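You operate a simulated robot arm through the tools that you are given. There is no shell and no other tool.

The job below is to be done with a simulated robot arm. You get a single attempt, and the scene is never put back.

JOB
Put things in order on the top of the shelf end of the long bench. At the end: two of the teal stubs from the top of the shelf end of the long bench are on the white frosted plate; the blue capped vial stands on top of the grey rock (marked "SHALE"); the orange capped vial is on the grey carton (marked "CARDS"); whatever was shut is shut again. Leave all else as you found it, and nothing knocked over.

It is judged by the outcome, as a careful person would: the job done as asked, and still so three seconds after it is handed in. It fails if anything else is knocked over, pushed out of place, dropped, spilled or broken.

ROBOT AND FRAMES
A 6-joint arm with a two-finger parallel gripper, fixed in place. Base frame: the origin is on the floor under the middle of its stand, x ahead of it, y to its left, z up; the work surface is at about z = 760. Readings come in mm, degrees, newtons and seconds.
With the tool pointing down near the work surface it reaches from about 240 to 640 mm from the base axis. Its first joint turns from -66.0 to 66.0 degrees. Payload 2.7 kg.
The tool frame sits at the grasp point between the pads (the TCP): z along the fingers, y along the line on which they close. The tips reach 23 mm beyond it. Largest opening 94 mm; finger width 38, thickness 10; the body of the gripper, 54 by 96 mm, starts 39 mm behind the TCP.
Orientation is that of the tool frame in the base frame, as a unit quaternion [x, y, z, w]. With the fingers straight down and closing along the base's y, the tool's x points along the base's -x, its y along +y and its z along -z.

CONTROLS
- The arm moves only by the tool send_rows. Its argument "targets" is a list of rows, each an object (a shift or turn left out is 0, a gripper value left out holds the last) with "delta_pos": the shift along the tool's x, y, z in mm, a list of three; "turn": the turn, a rotation vector about the tool's x, y, z in rad, a list of three. In form: [{"delta_pos": [dx, dy, dz], "turn": [wx, wy, wz]}, ...]. A call has 1 to 20 rows; each row shifts and turns the commanded pose from where the row before left it, along the tool's axes as they then stand. "claw" is the finger opening in mm, from 0 to 94, set as the call begins (left out, the last holds). Rows are played at 5 a second. More than 50 mm and 8.6 degrees between two rows, or a gripper value outside its range, and nothing of the call is played. Where a pose cannot be reached the arm comes as near as it can. A force on the tool above 40 N (or 10 N above the force at the start of the call, whichever is more), or a blocked arm, ends the call early, and 0.2 s more pass. Each finger travels about 45 mm/s and halts on what it meets, pressing with about 31 N; the grip force reading is that of the motor and also rises with nothing between the fingers. The clock runs only during rows and for 0.2 s after the last one: add rows that do not move to give the fingers time. The reply holds the time, the measured pose of the TCP, the force on the tool along the base axes, the opening and the grip force, in the units named above and with some noise, with the torque about the TCP (base axes, N m) and any sound that the robot's microphone picked up, and new pictures: "views" is both (left out), scene, wrist or none.
- Cameras (640 x 400 px; columns grow to the right, rows downward): "scene" is fixed at [78.7, -443.9, 1389.9]; the picture's right is [0.70, -0.71, 0.00], its down [-0.50, -0.49, -0.71] and it looks along [0.51, 0.50, -0.70] (base axes); focal length 359 px, centre (320, 200). "wrist" rides on the gripper at [86, 16, -74] in the tool frame; the picture's right is [-0.18, 0.98, 0.00], its down [-0.58, -0.11, -0.81] and it looks along [-0.79, -0.15, 0.59] (tool axes); focal length 243 px, centre (320, 200). There is no depth. A picture from a camera that has moved, and an enlarged one, comes with that camera's place and axes in the base frame and with its lens.
- close_up(camera, box): a new picture of the part [left, top, right, bottom] of that camera's present view, enlarged. It takes no simulated time.
- finish_job(): hands the job in; it is judged then, once.

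Places have to be worked out from the pictures, the camera data and where the tool is seen. Open the gripper and draw the arm clear of the work before you hand the job in, unless the task says otherwise.

The tools are called after "Request:" by a JSON object that holds its "fn" and its "kwargs". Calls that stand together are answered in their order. send_rows: Moves the arm, as the interface text tells. Its arguments: {"type":"object","properties":{"targets":{"type":"array","items":{"type":"object","properties":{"delta_pos":{"type":"array","items":{"type":"number"}},"turn":{"type":"array","items":{"type":"number"}}}}},"claw":{"type":"number"},"views":{"type":"string","enum":["both","scene","wrist","none"]}},"required":["targets"]} The other tools are called the same way: close_up (camera, box) takes an enlarged picture of a part of a camera's view; finish_job () hands the job in.

At the start:

```text
time: 0.0
ee_pos: [402.3, 111.0, 1056.2]
orientation: [0.0, 1.0, 0.0, 0.0]
contact_force: [0.3, -0.5, -0.4]
moment: [0.02, -0.02, 0.0]
width: 94.1
finger_force: 0.1
```

scene: 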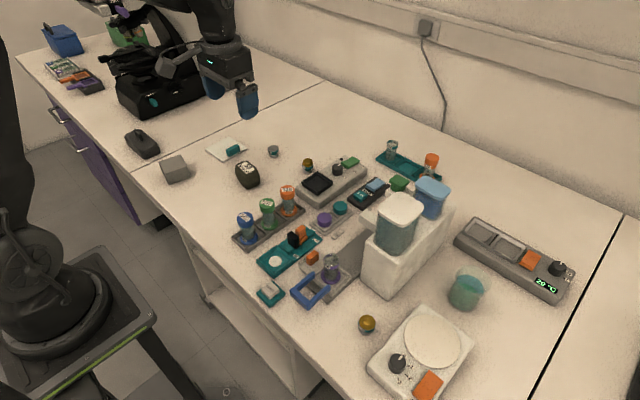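
wrist: 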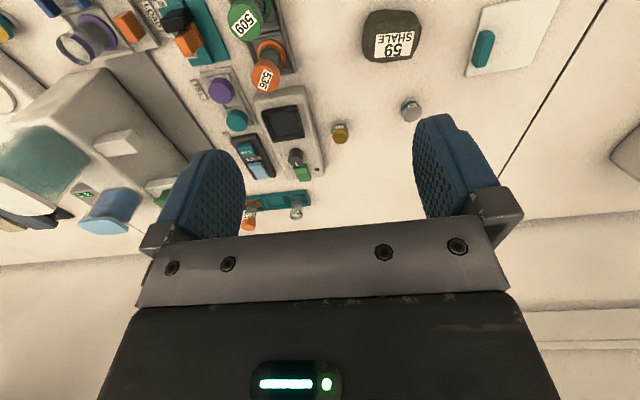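

I'll start by studying the scene closely with enlarged pictures before moving anything.

Request:
{"fn": "close_up", "kwargs": {"camera": "scene", "box": [200, 120, 360, 220]}}

Request:
{"fn": "close_up", "kwargs": {"camera": "scene", "box": [220, 180, 380, 310]}}

Request:
{"fn": "close_up", "kwargs": {"camera": "scene", "box": [300, 120, 480, 240]}}

Request:
{"fn": "close_up", "kwargs": {"camera": "scene", "box": [340, 180, 600, 400]}}

Request:
{"fn": "close_up", "kwargs": {"camera": "scene", "box": [0, 0, 260, 190]}}

Request:
{"fn": "close_up", "kwargs": {"camera": "wrist", "box": [0, 0, 320, 240]}}

Request:
{"fn": "close_up", "kwargs": {"camera": "wrist", "box": [320, 0, 640, 240]}}

```text
4.00 times, centred on (280, 170) of scene
camera zoom: at [78.7, -443.9, 1389.9], right [0.7, -0.71, 0.0], down [-0.5, -0.49, -0.71], along [0.51, 0.5, -0.7], focal length 1436 px, centre (480, 320)
```

zoom: 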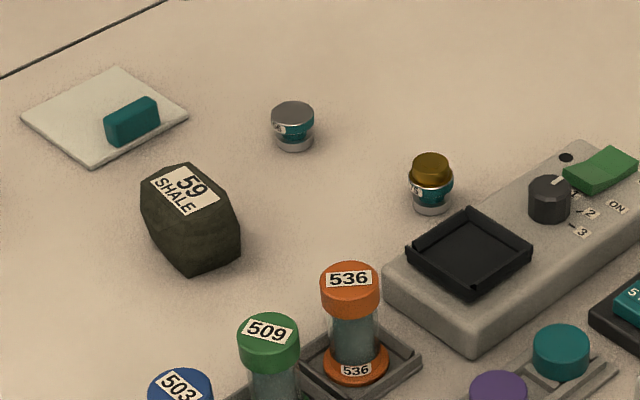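

```text
3.08 times, centred on (300, 245) of scene
camera zoom: at [78.7, -443.9, 1389.9], right [0.7, -0.71, 0.0], down [-0.5, -0.49, -0.71], along [0.51, 0.5, -0.7], focal length 1104 px, centre (382, 62)
```

zoom: 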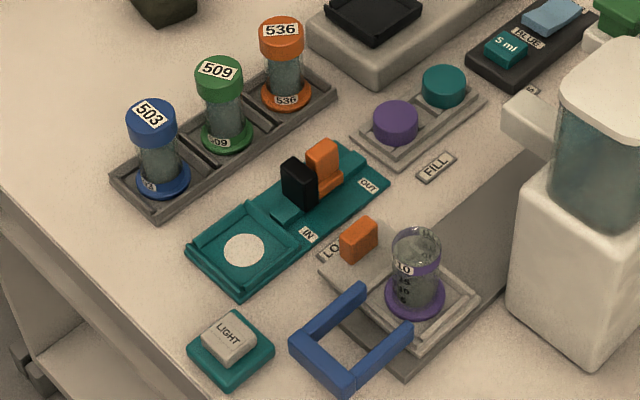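

```text
3.33 times, centred on (390, 180) of scene
camera zoom: at [78.7, -443.9, 1389.9], right [0.7, -0.71, 0.0], down [-0.5, -0.49, -0.71], along [0.51, 0.5, -0.7], focal length 1196 px, centre (87, 267)
```

zoom: 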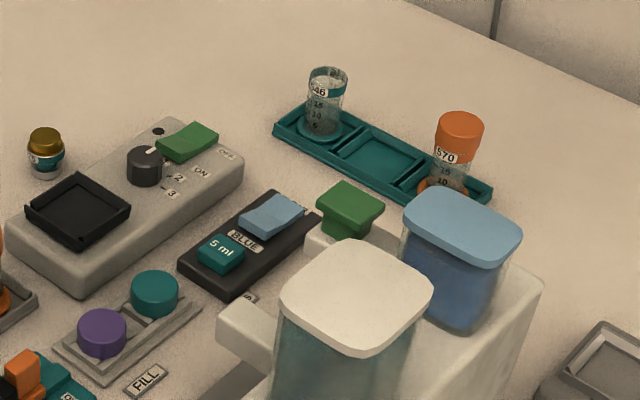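

```text
1.82 times, centred on (470, 290) of scene
camera zoom: at [78.7, -443.9, 1389.9], right [0.7, -0.71, 0.0], down [-0.5, -0.49, -0.71], along [0.51, 0.5, -0.7], focal length 653 px, centre (47, 36)
```

zoom: 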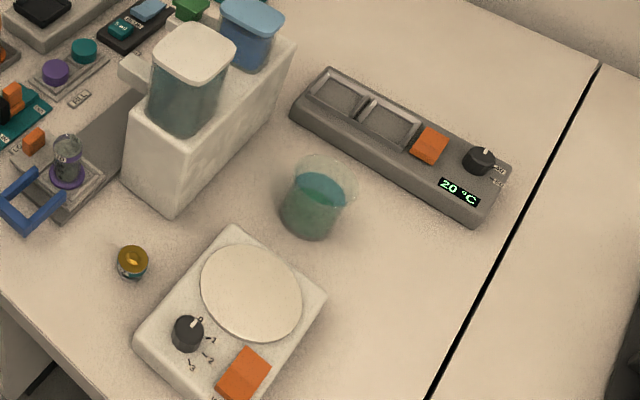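

```text
2.11 times, centred on (130, 95) of scene
camera zoom: at [78.7, -443.9, 1389.9], right [0.7, -0.71, 0.0], down [-0.5, -0.49, -0.71], along [0.51, 0.5, -0.7], focal length 756 px, centre (720, 421)
```

zoom: 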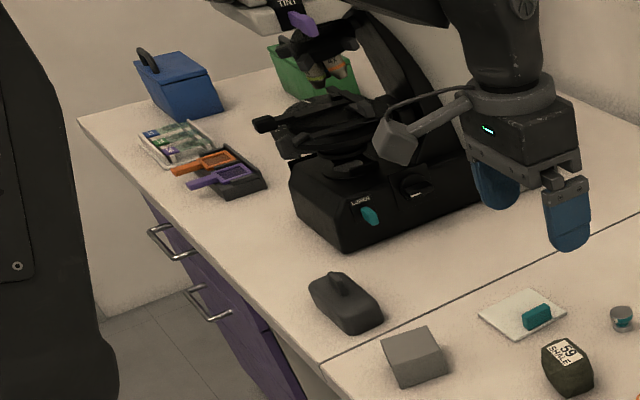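

```text
1.67 times, centred on (160, 120) of wrist
camera zoom: at [315.6, 127.1, 1130.1], right [0.18, 0.98, 0.0], down [0.58, -0.11, 0.81], along [0.79, -0.15, -0.59], focal length 404 px, centre (587, 333)
```

zoom: 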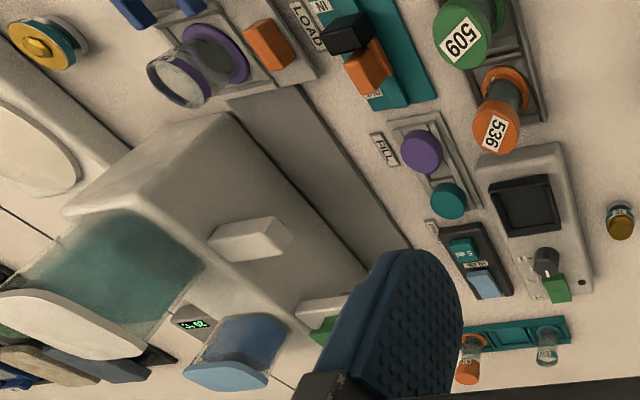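

```text
1.67 times, centred on (480, 120) of wrist
camera zoom: at [315.6, 127.1, 1130.1], right [0.18, 0.98, 0.0], down [0.58, -0.11, 0.81], along [0.79, -0.15, -0.59], focal length 404 px, centre (53, 333)
```

zoom: 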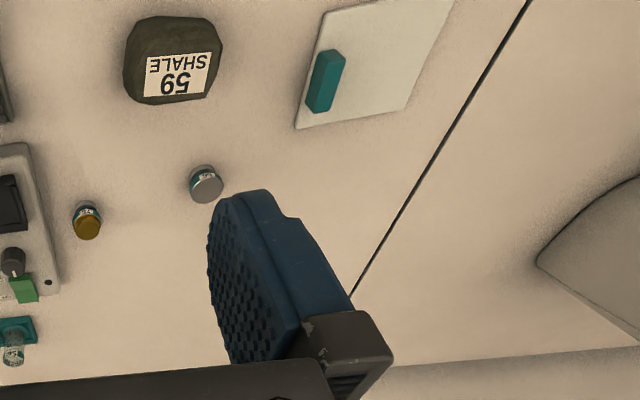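

The scene holds a few look-alikes: two orange caps and several teal items. I'll zoom in further on them before deciding which is which.

Request:
{"fn": "close_up", "kwargs": {"camera": "scene", "box": [260, 140, 324, 180]}}

Request:
{"fn": "close_up", "kwargs": {"camera": "scene", "box": [375, 135, 455, 185]}}

Request:
{"fn": "close_up", "kwargs": {"camera": "scene", "box": [150, 130, 270, 205]}}

Request:
{"fn": "close_up", "kwargs": {"camera": "scene", "box": [350, 300, 400, 340]}}

Request:
{"fn": "close_up", "kwargs": {"camera": "scene", "box": [310, 165, 400, 235]}}

Request:
{"fn": "close_up", "kwargs": {"camera": "scene", "box": [225, 180, 315, 250]}}

Request:
{"fn": "close_up", "kwargs": {"camera": "scene", "box": [30, 10, 160, 110]}}

Request:
{"fn": "close_up", "kwargs": {"camera": "scene", "box": [250, 225, 360, 310]}}

```text
10.00 times, centred on (292, 160) of scene
camera zoom: at [78.7, -443.9, 1389.9], right [0.7, -0.71, 0.0], down [-0.5, -0.49, -0.71], along [0.51, 0.5, -0.7], focal length 3589 px, centre (600, 600)
```

zoom: 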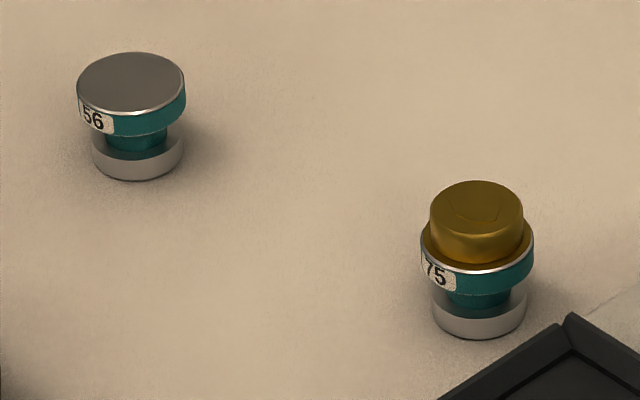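

```text
8.00 times, centred on (415, 160) of scene
camera zoom: at [78.7, -443.9, 1389.9], right [0.7, -0.71, 0.0], down [-0.5, -0.49, -0.71], along [0.51, 0.5, -0.7], focal length 2872 px, centre (-440, 520)
```

zoom: 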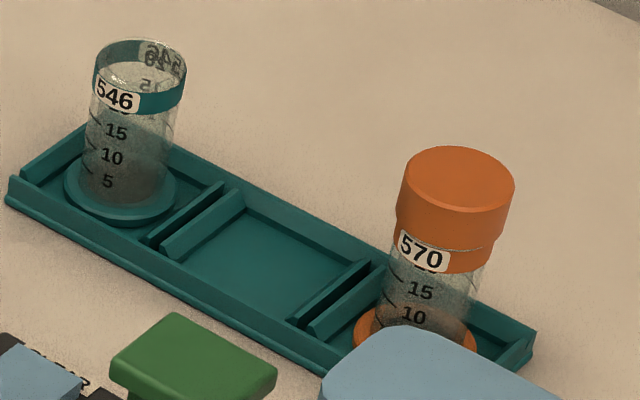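

```text
5.33 times, centred on (210, 168) of scene
camera zoom: at [78.7, -443.9, 1389.9], right [0.7, -0.71, 0.0], down [-0.5, -0.49, -0.71], along [0.51, 0.5, -0.7], focal length 1914 px, centre (907, 373)
```

zoom: 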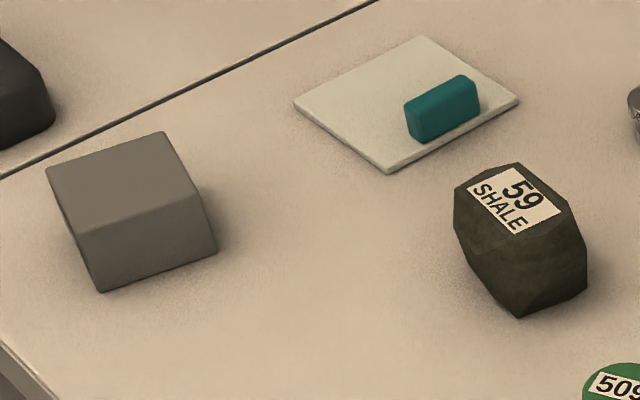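

```text
10.00 times, centred on (375, 320) of scene
camera zoom: at [78.7, -443.9, 1389.9], right [0.7, -0.71, 0.0], down [-0.5, -0.49, -0.71], along [0.51, 0.5, -0.7], focal length 3589 px, centre (-230, -1000)
```

zoom: 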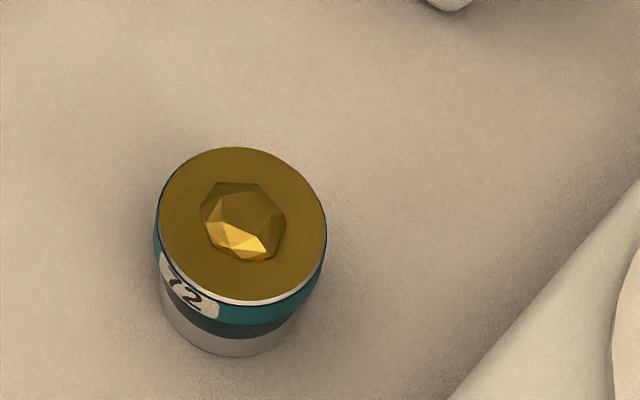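

```text
5.71 times, centred on (355, 200) of scene
camera zoom: at [78.7, -443.9, 1389.9], right [0.7, -0.71, 0.0], down [-0.5, -0.49, -0.71], along [0.51, 0.5, -0.7], focal length 2051 px, centre (120, 200)
```

zoom: 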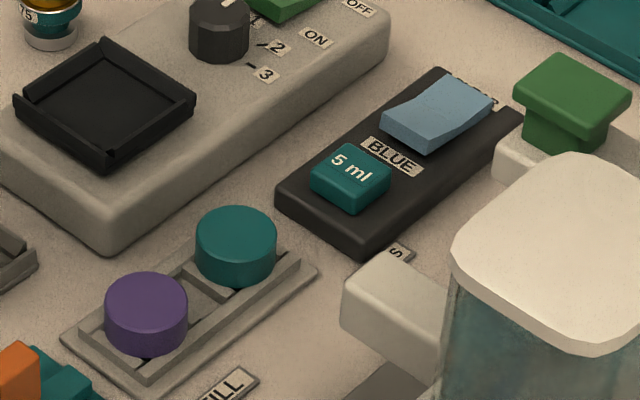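

```text
5.71 times, centred on (270, 215) of scene
camera zoom: at [78.7, -443.9, 1389.9], right [0.7, -0.71, 0.0], down [-0.5, -0.49, -0.71], along [0.51, 0.5, -0.7], focal length 2051 px, centre (606, 114)
```

zoom: 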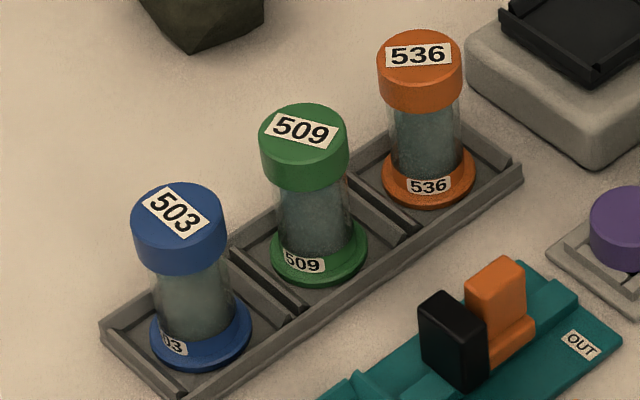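

```text
4.00 times, centred on (95, 60) of scene
camera zoom: at [78.7, -443.9, 1389.9], right [0.7, -0.71, 0.0], down [-0.5, -0.49, -0.71], along [0.51, 0.5, -0.7], focal length 1436 px, centre (1220, 760)
```

zoom: 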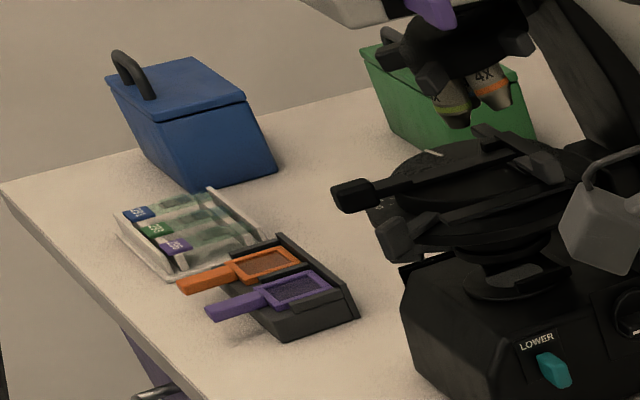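

```text
4.71 times, centred on (305, 268) of scene
camera zoom: at [78.7, -443.9, 1389.9], right [0.7, -0.71, 0.0], down [-0.5, -0.49, -0.71], along [0.51, 0.5, -0.7], focal length 1689 px, centre (391, -118)
```

zoom: 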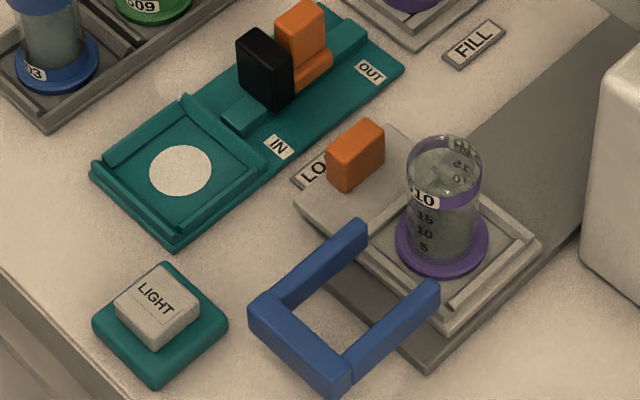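

There are three numbered teal-banded stubs (56, 75 and 72). The vials I can see are 503 with a blue cap, 509 green, 536 orange and 570 orange. I'll back the arm off toward -x at this height so the wrist camera sees the rack, the rock, the plate and the grey box better.

Request:
{"fn": "send_rows", "kwargs": {"targets": [{"delta_pos": [40, 0, 0]}, {"delta_pos": [40, 20, 0]}, {"delta_pos": [40, 30, 0]}, {"delta_pos": [20, 30, 0]}, {"delta_pos": [0, 0, 0]}], "views": "both"}}

```text
time: 1.2
ee_pos: [262.3, 192.3, 1056.6]
orientation: [0.0, 1.0, 0.0, 0.0]
contact_force: [0.0, -0.3, 0.6]
moment: [0.04, 0.01, 0.02]
width: 94.1
finger_force: 0.1
camera wrist: at [175.6, 208.0, 1130.2], right [0.18, 0.98, 0.0], down [0.58, -0.11, 0.81], along [0.79, -0.15, -0.59], focal length 243 px, centre (320, 200)
```

scene: 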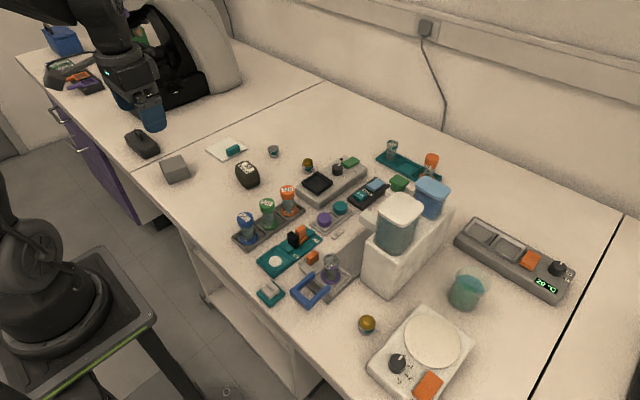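
wrist: 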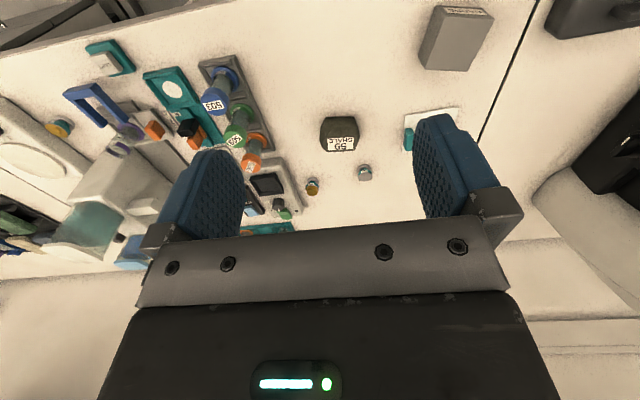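

Nothing was disturbed, and the wrist view now shows what may be a label on the near face of the grey box. I'll enlarge that, along with the rack and the rock.

Request:
{"fn": "close_up", "kwargs": {"camera": "wrist", "box": [400, 0, 520, 80]}}

Request:
{"fn": "close_up", "kwargs": {"camera": "wrist", "box": [180, 40, 380, 210]}}

Request:
{"fn": "close_up", "kwargs": {"camera": "wrist", "box": [310, 90, 480, 200]}}

Request:
{"fn": "close_up", "kwargs": {"camera": "wrist", "box": [0, 30, 200, 170]}}

```text
5.00 times, centred on (460, 40) of wrist
camera zoom: at [175.6, 208.0, 1130.2], right [0.18, 0.98, 0.0], down [0.58, -0.11, 0.81], along [0.79, -0.15, -0.59], focal length 1213 px, centre (-380, 1000)
```

zoom: 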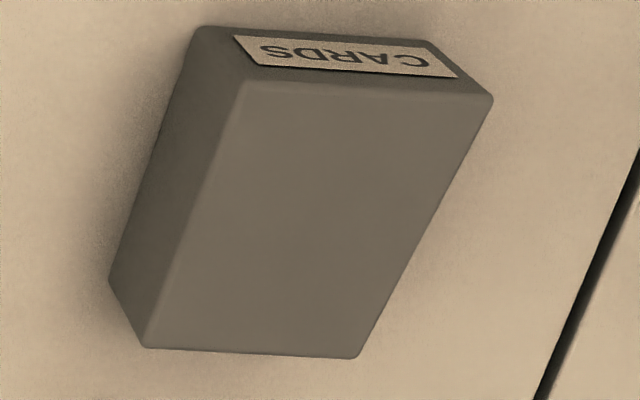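

```text
2.35 times, centred on (280, 125) of wrist
camera zoom: at [175.6, 208.0, 1130.2], right [0.18, 0.98, 0.0], down [0.58, -0.11, 0.81], along [0.79, -0.15, -0.59], focal length 571 px, centre (414, 376)
```

zoom: 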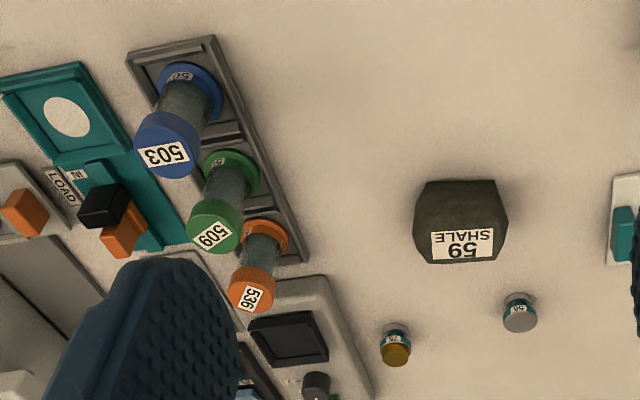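

```text
3.64 times, centred on (395, 145) of wrist
camera zoom: at [175.6, 208.0, 1130.2], right [0.18, 0.98, 0.0], down [0.58, -0.11, 0.81], along [0.79, -0.15, -0.59], focal length 882 px, centre (47, 400)
```

zoom: 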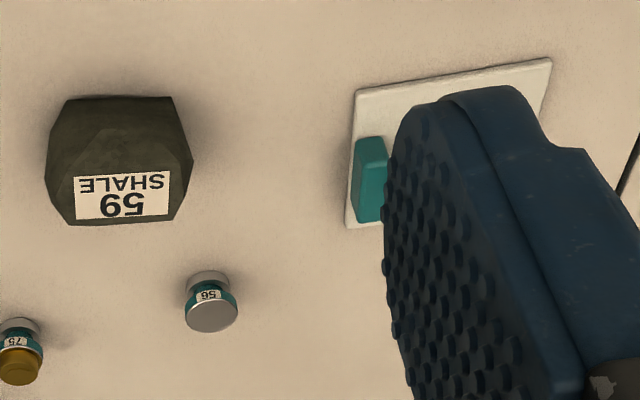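

```text
2.86 times, centred on (100, 100) of wrist
camera zoom: at [175.6, 208.0, 1130.2], right [0.18, 0.98, 0.0], down [0.58, -0.11, 0.81], along [0.79, -0.15, -0.59], focal length 693 px, centre (949, 486)
```

zoom: 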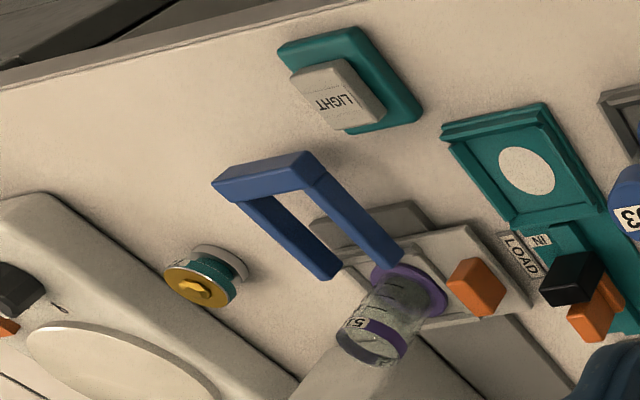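

The grey box is confirmed as CARDS, with its label on the robot-side face. Its top is at about z = 799, centred near (335, 351). Next I'll go lower behind the rock to inspect its top facet and size.

Request:
{"fn": "send_rows", "kwargs": {"targets": [{"delta_pos": [-34.5, -10.5, 31.5]}, {"delta_pos": [-34.5, -10.5, 31.5]}, {"delta_pos": [-34.5, -10.5, 31.5]}, {"delta_pos": [-34.5, -10.5, 31.5]}, {"delta_pos": [0, 0, 0]}], "views": "wrist"}}

Request:
{"fn": "close_up", "kwargs": {"camera": "wrist", "box": [280, 30, 480, 170]}}

Request:
{"fn": "close_up", "kwargs": {"camera": "wrist", "box": [100, 0, 300, 160]}}

```text
time: 2.4
ee_pos: [399.5, 147.8, 928.9]
orientation: [0.001, 1.0, 0.0, -0.001]
contact_force: [0.0, -0.2, 0.2]
moment: [0.04, -0.02, -0.01]
width: 93.8
finger_force: 0.1
camera wrist: at [313.1, 164.8, 1003.3], right [0.18, 0.98, 0.0], down [0.58, -0.11, 0.81], along [0.79, -0.15, -0.59], focal length 243 px, centre (320, 200)
```

wrist: 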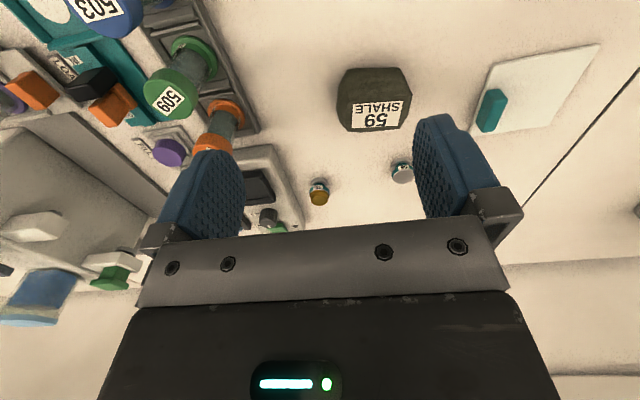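

```text
2.86 times, centred on (380, 100) of wrist
camera zoom: at [313.1, 164.8, 1003.3], right [0.18, 0.98, 0.0], down [0.58, -0.11, 0.81], along [0.79, -0.15, -0.59], focal length 693 px, centre (149, 486)
```

zoom: 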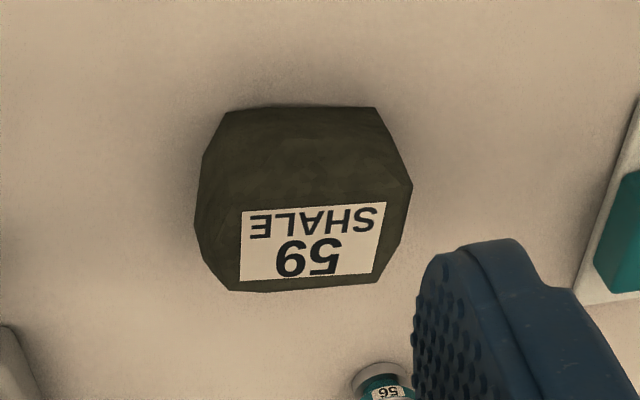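

```text
2.50 times, centred on (200, 80) of wrist
camera zoom: at [313.1, 164.8, 1003.3], right [0.18, 0.98, 0.0], down [0.58, -0.11, 0.81], along [0.79, -0.15, -0.59], focal length 606 px, centre (620, 500)
```

zoom: 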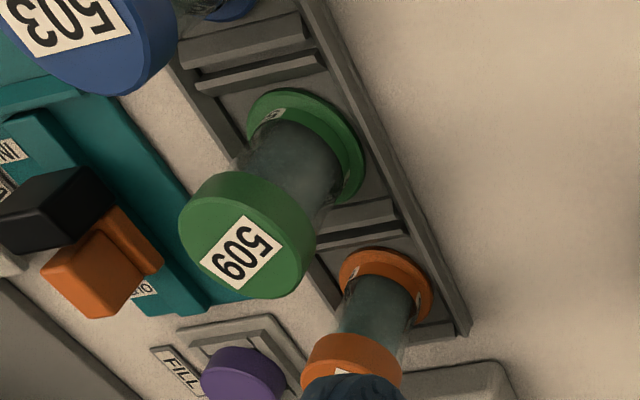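

The rock's label is in view, but I need to know how level the top is. I'll enlarge both camera views tightly around the rock and triangulate the label corners.

Request:
{"fn": "close_up", "kwargs": {"camera": "scene", "box": [228, 154, 268, 194]}}

Request:
{"fn": "close_up", "kwargs": {"camera": "wrist", "box": [325, 55, 425, 145]}}

Request:
{"fn": "close_up", "kwargs": {"camera": "wrist", "box": [290, 140, 450, 240]}}

Request:
{"fn": "close_up", "kwargs": {"camera": "wrist", "box": [460, 30, 620, 150]}}

```text
10.00 times, centred on (248, 174) of scene
camera zoom: at [78.7, -443.9, 1389.9], right [0.7, -0.71, 0.0], down [-0.5, -0.49, -0.71], along [0.51, 0.5, -0.7], focal length 3589 px, centre (1040, 460)
```

zoom: 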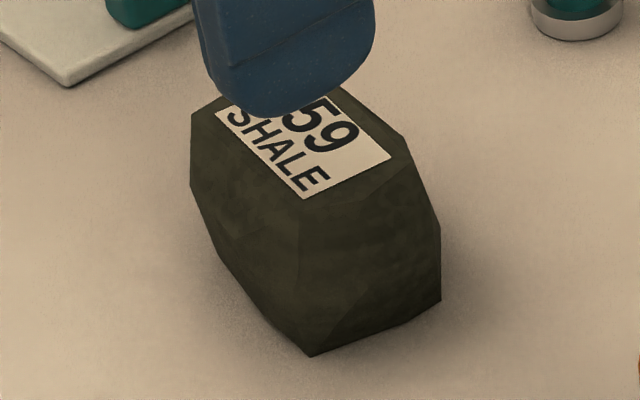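

```text
4.44 times, centred on (375, 100) of wrist
camera zoom: at [313.1, 164.8, 1003.3], right [0.18, 0.98, 0.0], down [0.58, -0.11, 0.81], along [0.79, -0.15, -0.59], focal length 1078 px, centre (76, 644)
```

zoom: 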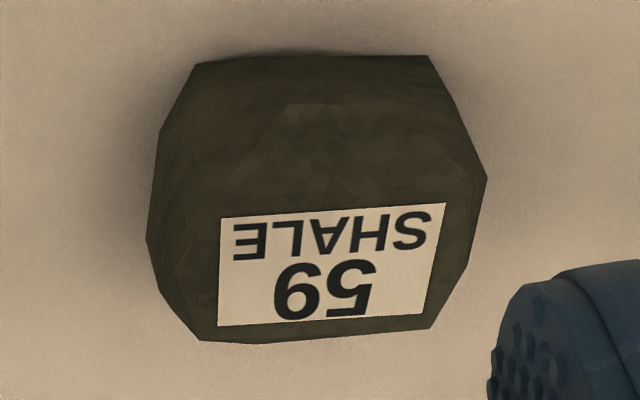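

```text
4.00 times, centred on (370, 190) of wrist
camera zoom: at [313.1, 164.8, 1003.3], right [0.18, 0.98, 0.0], down [0.58, -0.11, 0.81], along [0.79, -0.15, -0.59], focal length 970 px, centre (120, 240)
```

zoom: 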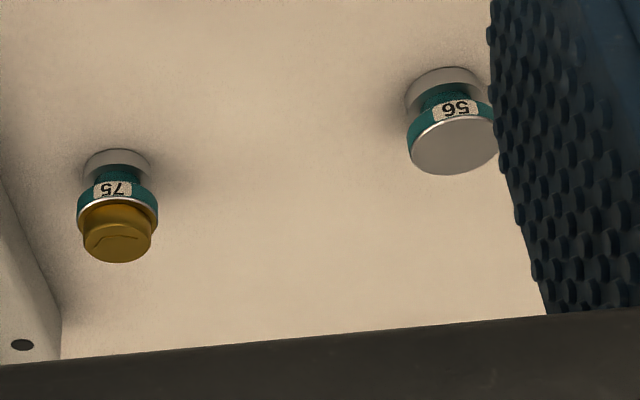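

```text
3.33 times, centred on (540, 90) of wrist
camera zoom: at [313.1, 164.8, 1003.3], right [0.18, 0.98, 0.0], down [0.58, -0.11, 0.81], along [0.79, -0.15, -0.59], focal length 809 px, centre (-413, 567)
```

zoom: 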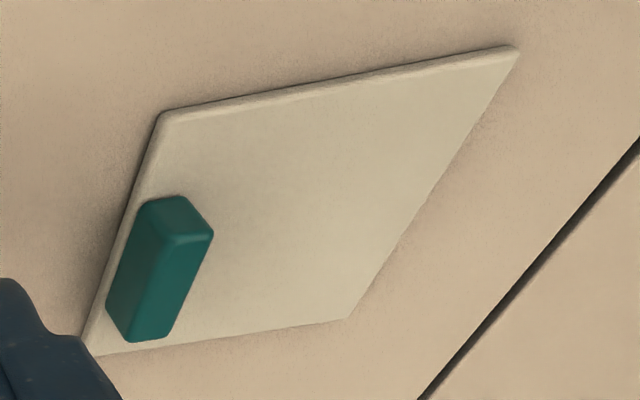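

The label's corners come out as a level rectangle (about 43 x 25 mm) centred near (453, 191) at z ≈ 810. To see the top facet's edges, I'll tilt the tool so the camera looks steeply down on the rock.

Request:
{"fn": "send_rows", "kwargs": {"targets": [{"delta_pos": [-10, 27, 0]}, {"turn": [0, 0.131, 0]}, {"turn": [0, 0.131, 0]}, {"turn": [0, 0.131, 0]}, {"turn": [0, 0.131, 0]}, {"delta_pos": [0, 0, 0]}], "views": "wrist"}}

Request:
{"fn": "close_up", "kwargs": {"camera": "wrist", "box": [240, 100, 420, 240]}}

```text
time: 3.8
ee_pos: [410.0, 176.4, 930.2]
orientation: [0.001, 0.966, 0.0, -0.26]
contact_force: [0.0, -1.3, 0.4]
moment: [0.01, 0.04, 0.01]
width: 94.0
finger_force: 0.0
camera wrist: at [372.6, 192.1, 1037.2], right [0.16, 0.98, -0.09], down [0.91, -0.11, 0.41], along [0.39, -0.15, -0.91], focal length 243 px, centre (320, 200)
```

wrist: 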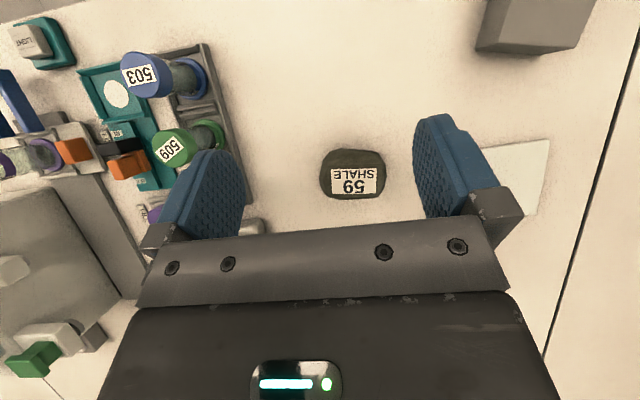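

```text
2.86 times, centred on (330, 170) of wrist
camera zoom: at [372.6, 192.1, 1037.2], right [0.16, 0.98, -0.09], down [0.91, -0.11, 0.41], along [0.39, -0.15, -0.91], focal length 693 px, centre (291, 286)
```

zoom: 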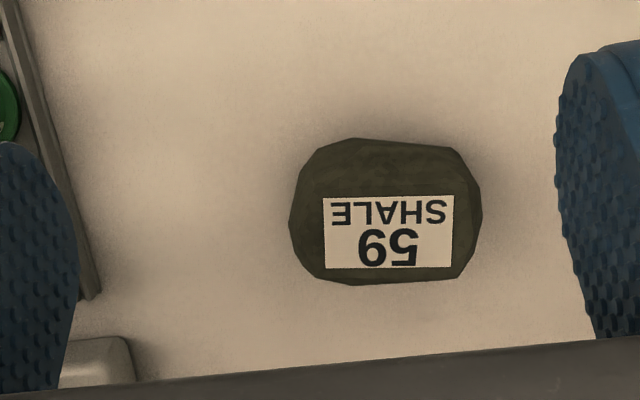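

With the second view, the rock top triangulates to z ≈ 806. It is level, with the label centre near (456, 191) and a top facet of roughly 40 x 55 mm, which is enough for the vial's foot. I'll undo the tilt and move above the blue vial at z = 930 to locate it accurately.

Request:
{"fn": "send_rows", "kwargs": {"targets": [{"turn": [0, -0.131, 0]}, {"turn": [0, -0.131, 0]}, {"turn": [0, -0.131, 0]}, {"turn": [0, -0.131, 0]}, {"delta_pos": [20, -35, 0]}, {"delta_pos": [20, -35, 0]}, {"delta_pos": [20, -35, 0]}, {"delta_pos": [19, -35, 0]}, {"delta_pos": [0, 0, 0]}], "views": "both"}}

Request:
{"fn": "close_up", "kwargs": {"camera": "wrist", "box": [230, 0, 430, 140]}}

```text
time: 5.8
ee_pos: [332.0, 36.2, 929.8]
orientation: [0.0, 1.0, -0.001, 0.0]
contact_force: [-0.2, 0.4, 0.0]
moment: [0.02, -0.01, 0.01]
width: 93.7
finger_force: 0.1
camera wrist: at [244.9, 52.5, 1003.3], right [0.18, 0.98, 0.0], down [0.58, -0.11, 0.81], along [0.79, -0.15, -0.59], focal length 243 px, centre (320, 200)
```

scene: 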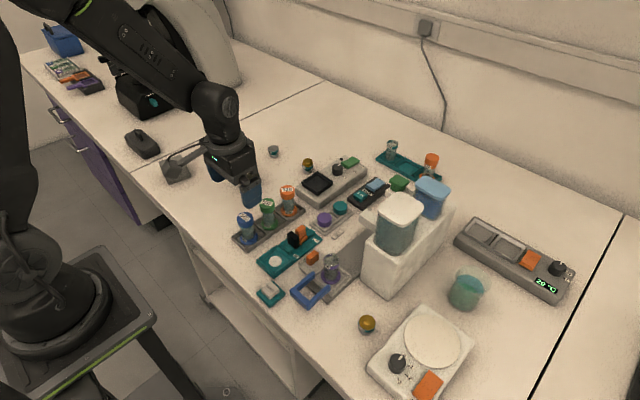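
wrist: 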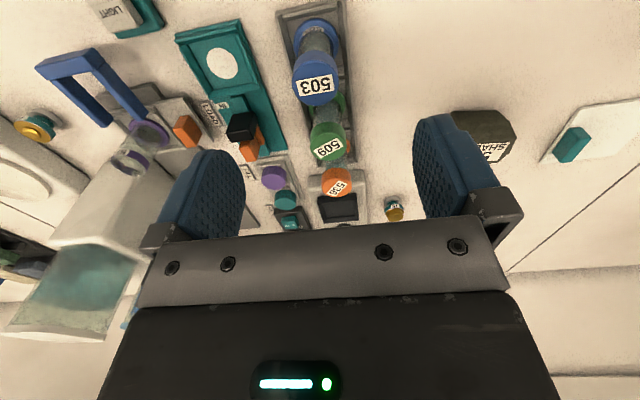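

```text
2.86 times, centred on (330, 70) of wrist
camera zoom: at [244.9, 52.5, 1003.3], right [0.18, 0.98, 0.0], down [0.58, -0.11, 0.81], along [0.79, -0.15, -0.59], focal length 693 px, centre (291, 571)
```

zoom: 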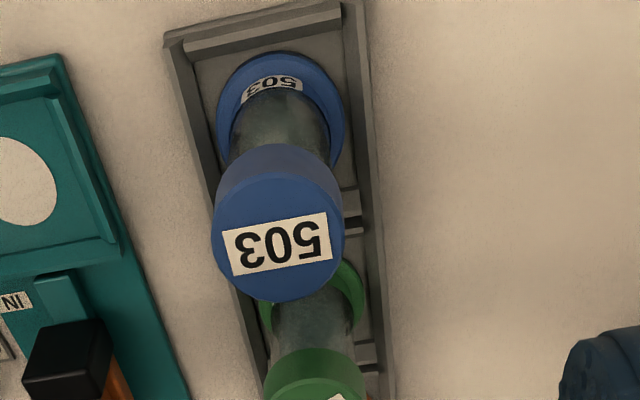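

The blue vial's axis works out at (330.5, 33.4), with the cap top at z ≈ 840, cap about 32 mm across and foot about 38 mm. I'll narrow the fingers to 60 mm, centre over it, and stop just above the cap to check alignment.

Request:
{"fn": "send_rows", "kwargs": {"targets": [{"delta_pos": [1.5, -2.8, 0]}, {"delta_pos": [0, 0, 0]}, {"delta_pos": [0, 0, 30]}, {"delta_pos": [0, 0, 30]}, {"delta_pos": [0, 0, 0]}], "claw": 60, "views": "both"}}

Request:
{"fn": "close_up", "kwargs": {"camera": "scene", "box": [200, 160, 330, 260]}}

```text
time: 7.0
ee_pos: [328.8, 32.0, 869.6]
orientation: [0.0, 1.0, 0.0, -0.001]
contact_force: [-0.2, -0.1, -0.2]
moment: [-0.01, 0.0, -0.02]
width: 60.1
finger_force: 0.0
camera wrist: at [242.9, 49.1, 943.3], right [0.18, 0.98, 0.0], down [0.58, -0.11, 0.81], along [0.79, -0.15, -0.59], focal length 243 px, centre (320, 200)
```

scene: 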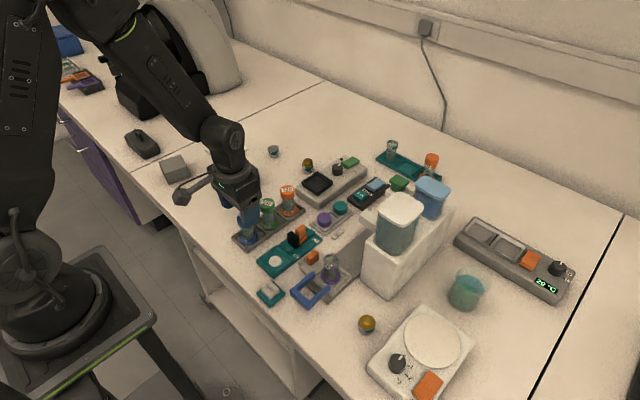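
wrist: 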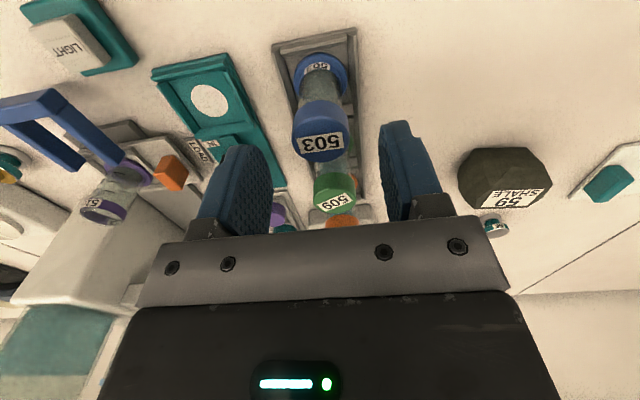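

```text
4.00 times, centred on (265, 210) of scene
camera zoom: at [78.7, -443.9, 1389.9], right [0.7, -0.71, 0.0], down [-0.5, -0.49, -0.71], along [0.51, 0.5, -0.7], focal length 1436 px, centre (540, 160)
```

zoom: 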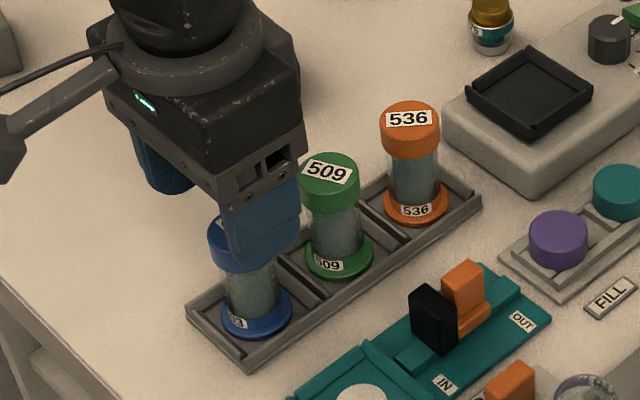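

The blue cap sits centred between the fingers, with clear space on both sides. I'll lower to cap mid-height (TCP z ≈ 828) and close gently on it.

Request:
{"fn": "send_rows", "kwargs": {"targets": [{"delta_pos": [0, 1, 20]}, {"delta_pos": [0, 0, 21]}, {"delta_pos": [0, 0, 0]}], "views": "both"}}

Request:
{"fn": "close_up", "kwargs": {"camera": "scene", "box": [200, 160, 330, 260]}}

```text
time: 7.8
ee_pos: [330.2, 34.1, 828.9]
orientation: [0.001, 1.0, 0.001, 0.0]
contact_force: [0.4, 0.2, -0.1]
moment: [0.0, 0.05, 0.02]
width: 59.9
finger_force: 0.0
camera wrist: at [243.1, 50.2, 903.2], right [0.18, 0.98, 0.0], down [0.58, -0.11, 0.81], along [0.79, -0.15, -0.59], focal length 243 px, centre (320, 200)
```

scene: 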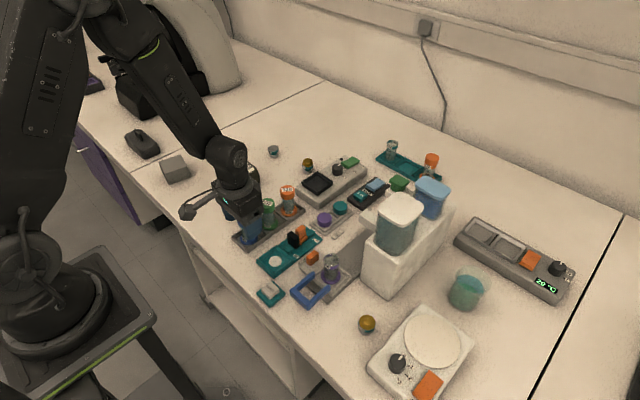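
wrist: 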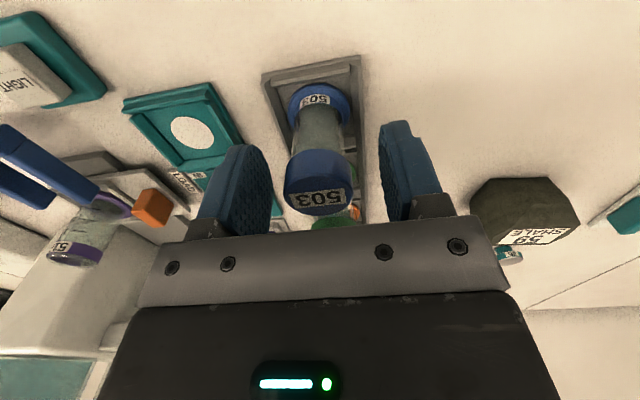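

```text
4.00 times, centred on (265, 210) of scene
camera zoom: at [78.7, -443.9, 1389.9], right [0.7, -0.71, 0.0], down [-0.5, -0.49, -0.71], along [0.51, 0.5, -0.7], focal length 1436 px, centre (540, 160)
```

zoom: 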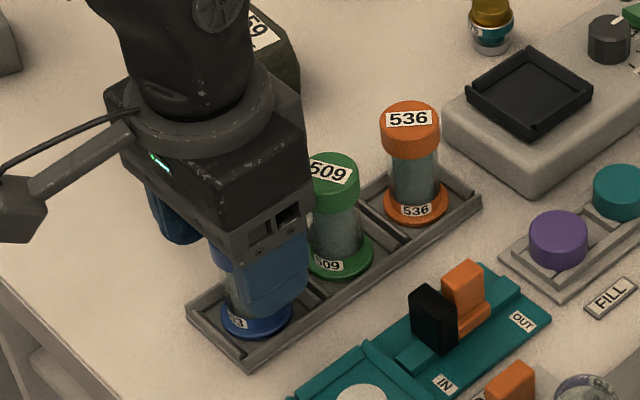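

The cap is centred right at the TCP. Closing on it now while holding still.

Request:
{"fn": "send_rows", "kwargs": {"targets": [{"delta_pos": [0, 0, 0]}, {"delta_pos": [0, 0, 0]}, {"delta_pos": [0, 0, 0]}, {"delta_pos": [0, 0, 0]}], "claw": 24, "views": "wrist"}}

```text
time: 8.8
ee_pos: [329.7, 32.4, 829.5]
orientation: [0.0, 1.0, 0.0, -0.001]
contact_force: [0.2, 0.1, -0.2]
moment: [-0.01, 0.0, -0.02]
width: 33.0
finger_force: 30.8
camera wrist: at [243.0, 50.1, 903.5], right [0.18, 0.98, 0.0], down [0.58, -0.11, 0.81], along [0.79, -0.15, -0.59], focal length 243 px, centre (320, 200)
```

wrist: 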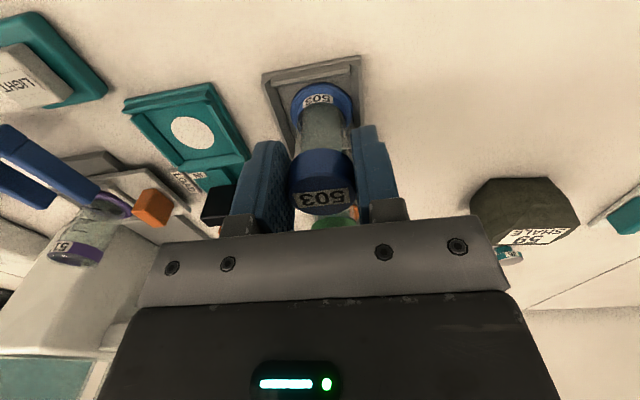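

The fingers hold the cap at 33 mm with the full 31 N. I'll lift about 12 mm slowly to check that the whole vial comes with the cap.

Request:
{"fn": "send_rows", "kwargs": {"targets": [{"delta_pos": [0, 0, -4]}, {"delta_pos": [0, 0, -4]}, {"delta_pos": [0, 0, -4]}, {"delta_pos": [0, 0, 0]}], "views": "wrist"}}

Request:
{"fn": "close_up", "kwargs": {"camera": "scene", "box": [215, 200, 295, 255]}}

```text
time: 9.8
ee_pos: [329.4, 33.7, 841.2]
orientation: [0.0, 1.0, 0.0, 0.0]
contact_force: [0.0, -0.6, -0.7]
moment: [-0.01, -0.02, 0.03]
width: 32.7
finger_force: 30.7
camera wrist: at [242.8, 50.3, 915.1], right [0.18, 0.98, 0.0], down [0.58, -0.11, 0.81], along [0.79, -0.15, -0.59], focal length 243 px, centre (320, 200)
```

wrist: 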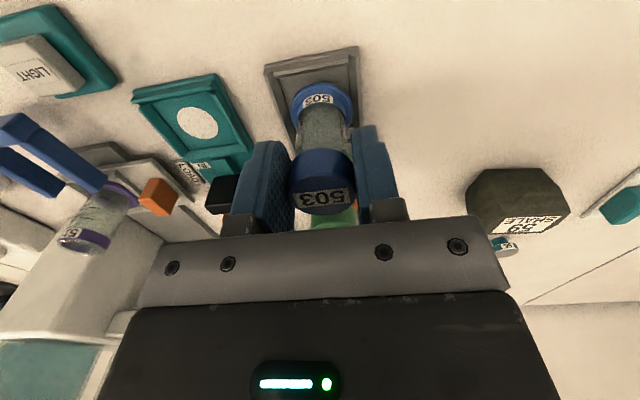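

```text
7.27 times, centred on (255, 228) of scene
camera zoom: at [78.7, -443.9, 1389.9], right [0.7, -0.71, 0.0], down [-0.5, -0.49, -0.71], along [0.51, 0.5, -0.7], focal length 2610 px, centre (793, 0)
```

zoom: 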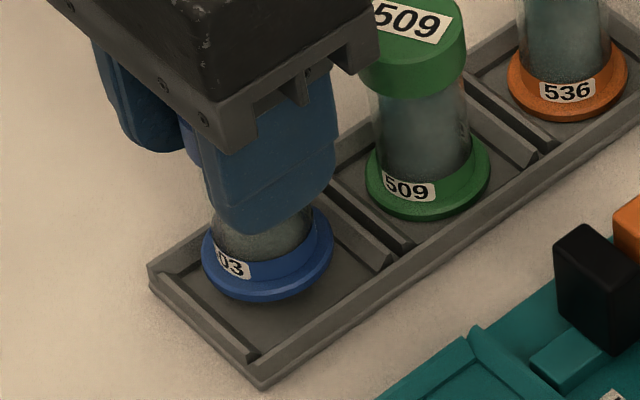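

The whole vial comes up with the cap, and the foot is clear of its pocket. I'll raise it well above everything, then measure how far its base hangs below the TCP.

Request:
{"fn": "send_rows", "kwargs": {"targets": [{"delta_pos": [0, 0, -20]}, {"delta_pos": [0, 0, -30]}, {"delta_pos": [0, 0, -30]}, {"delta_pos": [0, 0, 0]}], "views": "wrist"}}

Request:
{"fn": "close_up", "kwargs": {"camera": "wrist", "box": [270, 60, 370, 130]}}

Request:
{"fn": "close_up", "kwargs": {"camera": "scene", "box": [205, 140, 285, 240]}}

```text
time: 10.8
ee_pos: [329.7, 33.8, 920.8]
orientation: [0.0, 1.0, 0.0, -0.001]
contact_force: [0.8, 0.1, 1.2]
moment: [-0.01, 0.03, 0.0]
width: 23.8
finger_force: 0.1
camera wrist: at [243.1, 50.3, 995.8], right [0.18, 0.98, 0.0], down [0.58, -0.11, 0.81], along [0.79, -0.15, -0.59], focal length 243 px, centre (320, 200)
```

wrist: 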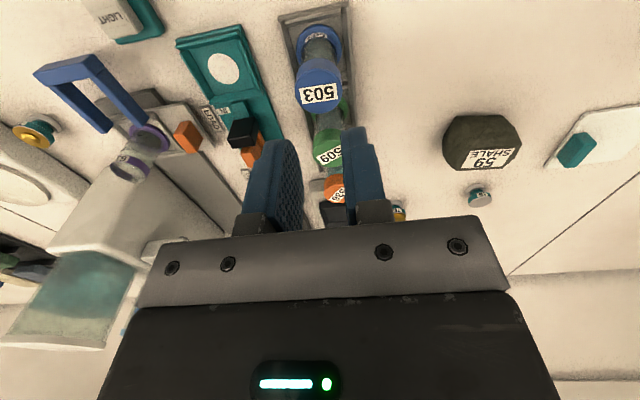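

```text
5.71 times, centred on (320, 95) of wrist
camera zoom: at [243.1, 50.3, 995.8], right [0.18, 0.98, 0.0], down [0.58, -0.11, 0.81], along [0.79, -0.15, -0.59], focal length 1386 px, centre (320, 800)
```

zoom: 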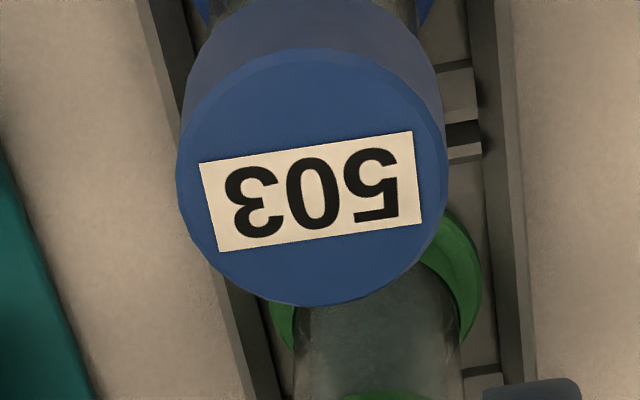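

```text
4.00 times, centred on (245, 190) of scene
camera zoom: at [78.7, -443.9, 1389.9], right [0.7, -0.71, 0.0], down [-0.5, -0.49, -0.71], along [0.51, 0.5, -0.7], focal length 1436 px, centre (620, 240)
```

zoom: 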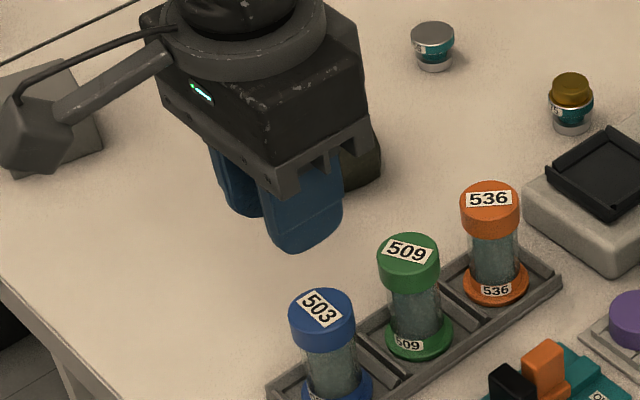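

The vial slipped from the fingers during the faster lift, at about 100–150 mm/s, and dropped back into its pocket. I need to check that it is upright, seated and intact before I try again more carefully.

Request:
{"fn": "close_up", "kwargs": {"camera": "scene", "box": [220, 190, 310, 260]}}

Request:
{"fn": "close_up", "kwargs": {"camera": "wrist", "box": [240, 0, 400, 110]}}

```text
5.71 times, centred on (265, 225) of scene
camera zoom: at [78.7, -443.9, 1389.9], right [0.7, -0.71, 0.0], down [-0.5, -0.49, -0.71], along [0.51, 0.5, -0.7], focal length 2051 px, centre (634, 57)
```

zoom: 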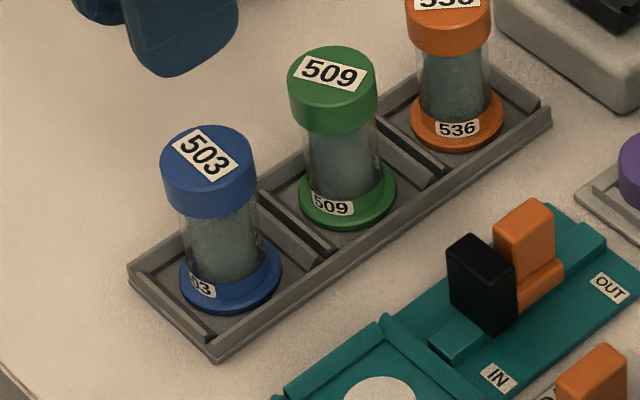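

```text
3.64 times, centred on (320, 55) of wrist
camera zoom: at [243.1, 50.3, 995.8], right [0.18, 0.98, 0.0], down [0.58, -0.11, 0.81], along [0.79, -0.15, -0.59], focal length 882 px, centre (320, 727)
```

zoom: 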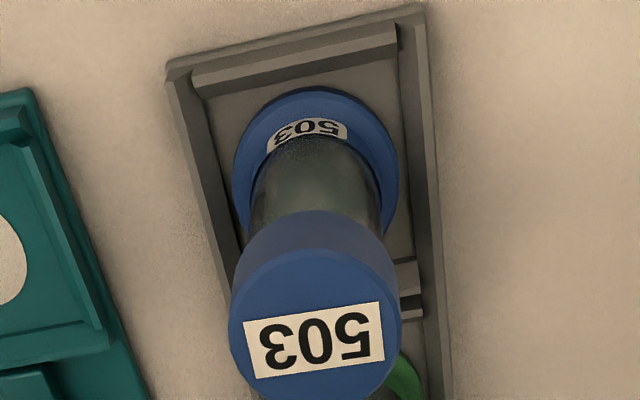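

The vial is upright, seated and undamaged. I'll re-grip it with the TCP a little higher, at mid-cap, then lift and carry very slowly, since the 20 mm/s lift held fine.

Request:
{"fn": "send_rows", "kwargs": {"targets": [{"delta_pos": [0, 0, 0]}, {"delta_pos": [0, 0, 0]}, {"delta_pos": [0, 0, 0]}, {"delta_pos": [0, 0, 25]}, {"delta_pos": [0, 0, 25]}, {"delta_pos": [0, 0, 20]}, {"delta_pos": [0, 0, 19]}, {"delta_pos": [0, 0, 0]}], "claw": 56, "views": "both"}}

Request:
{"fn": "close_up", "kwargs": {"camera": "wrist", "box": [240, 80, 400, 230]}}

```text
time: 12.6
ee_pos: [329.2, 34.0, 832.2]
orientation: [0.0, 1.0, 0.0, 0.0]
contact_force: [0.0, -0.9, 0.6]
moment: [0.03, -0.01, 0.01]
width: 56.1
finger_force: 0.0
camera wrist: at [243.2, 50.4, 905.7], right [0.18, 0.98, 0.0], down [0.58, -0.11, 0.81], along [0.79, -0.15, -0.59], focal length 243 px, centre (320, 200)
```

scene: 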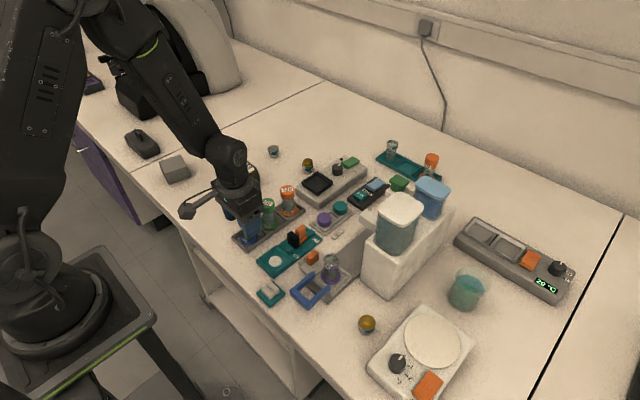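
wrist: 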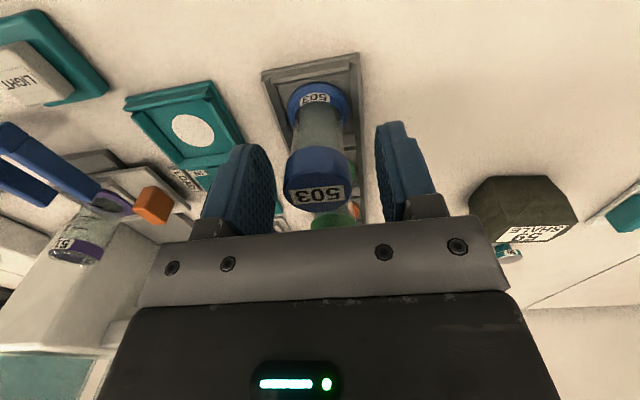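

```text
2.67 times, centred on (320, 155) of wrist
camera zoom: at [243.2, 50.4, 905.7], right [0.18, 0.98, 0.0], down [0.58, -0.11, 0.81], along [0.79, -0.15, -0.59], focal length 647 px, centre (320, 320)
```

zoom: 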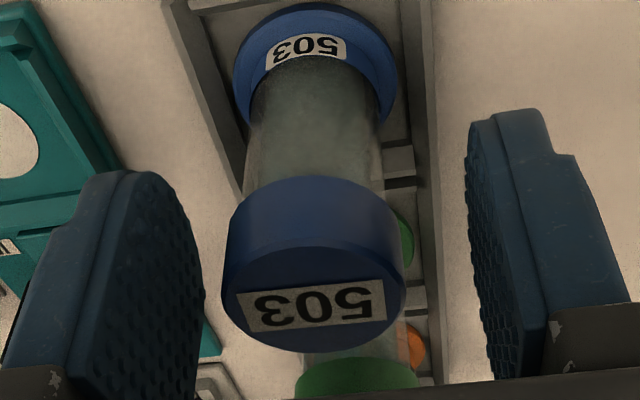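

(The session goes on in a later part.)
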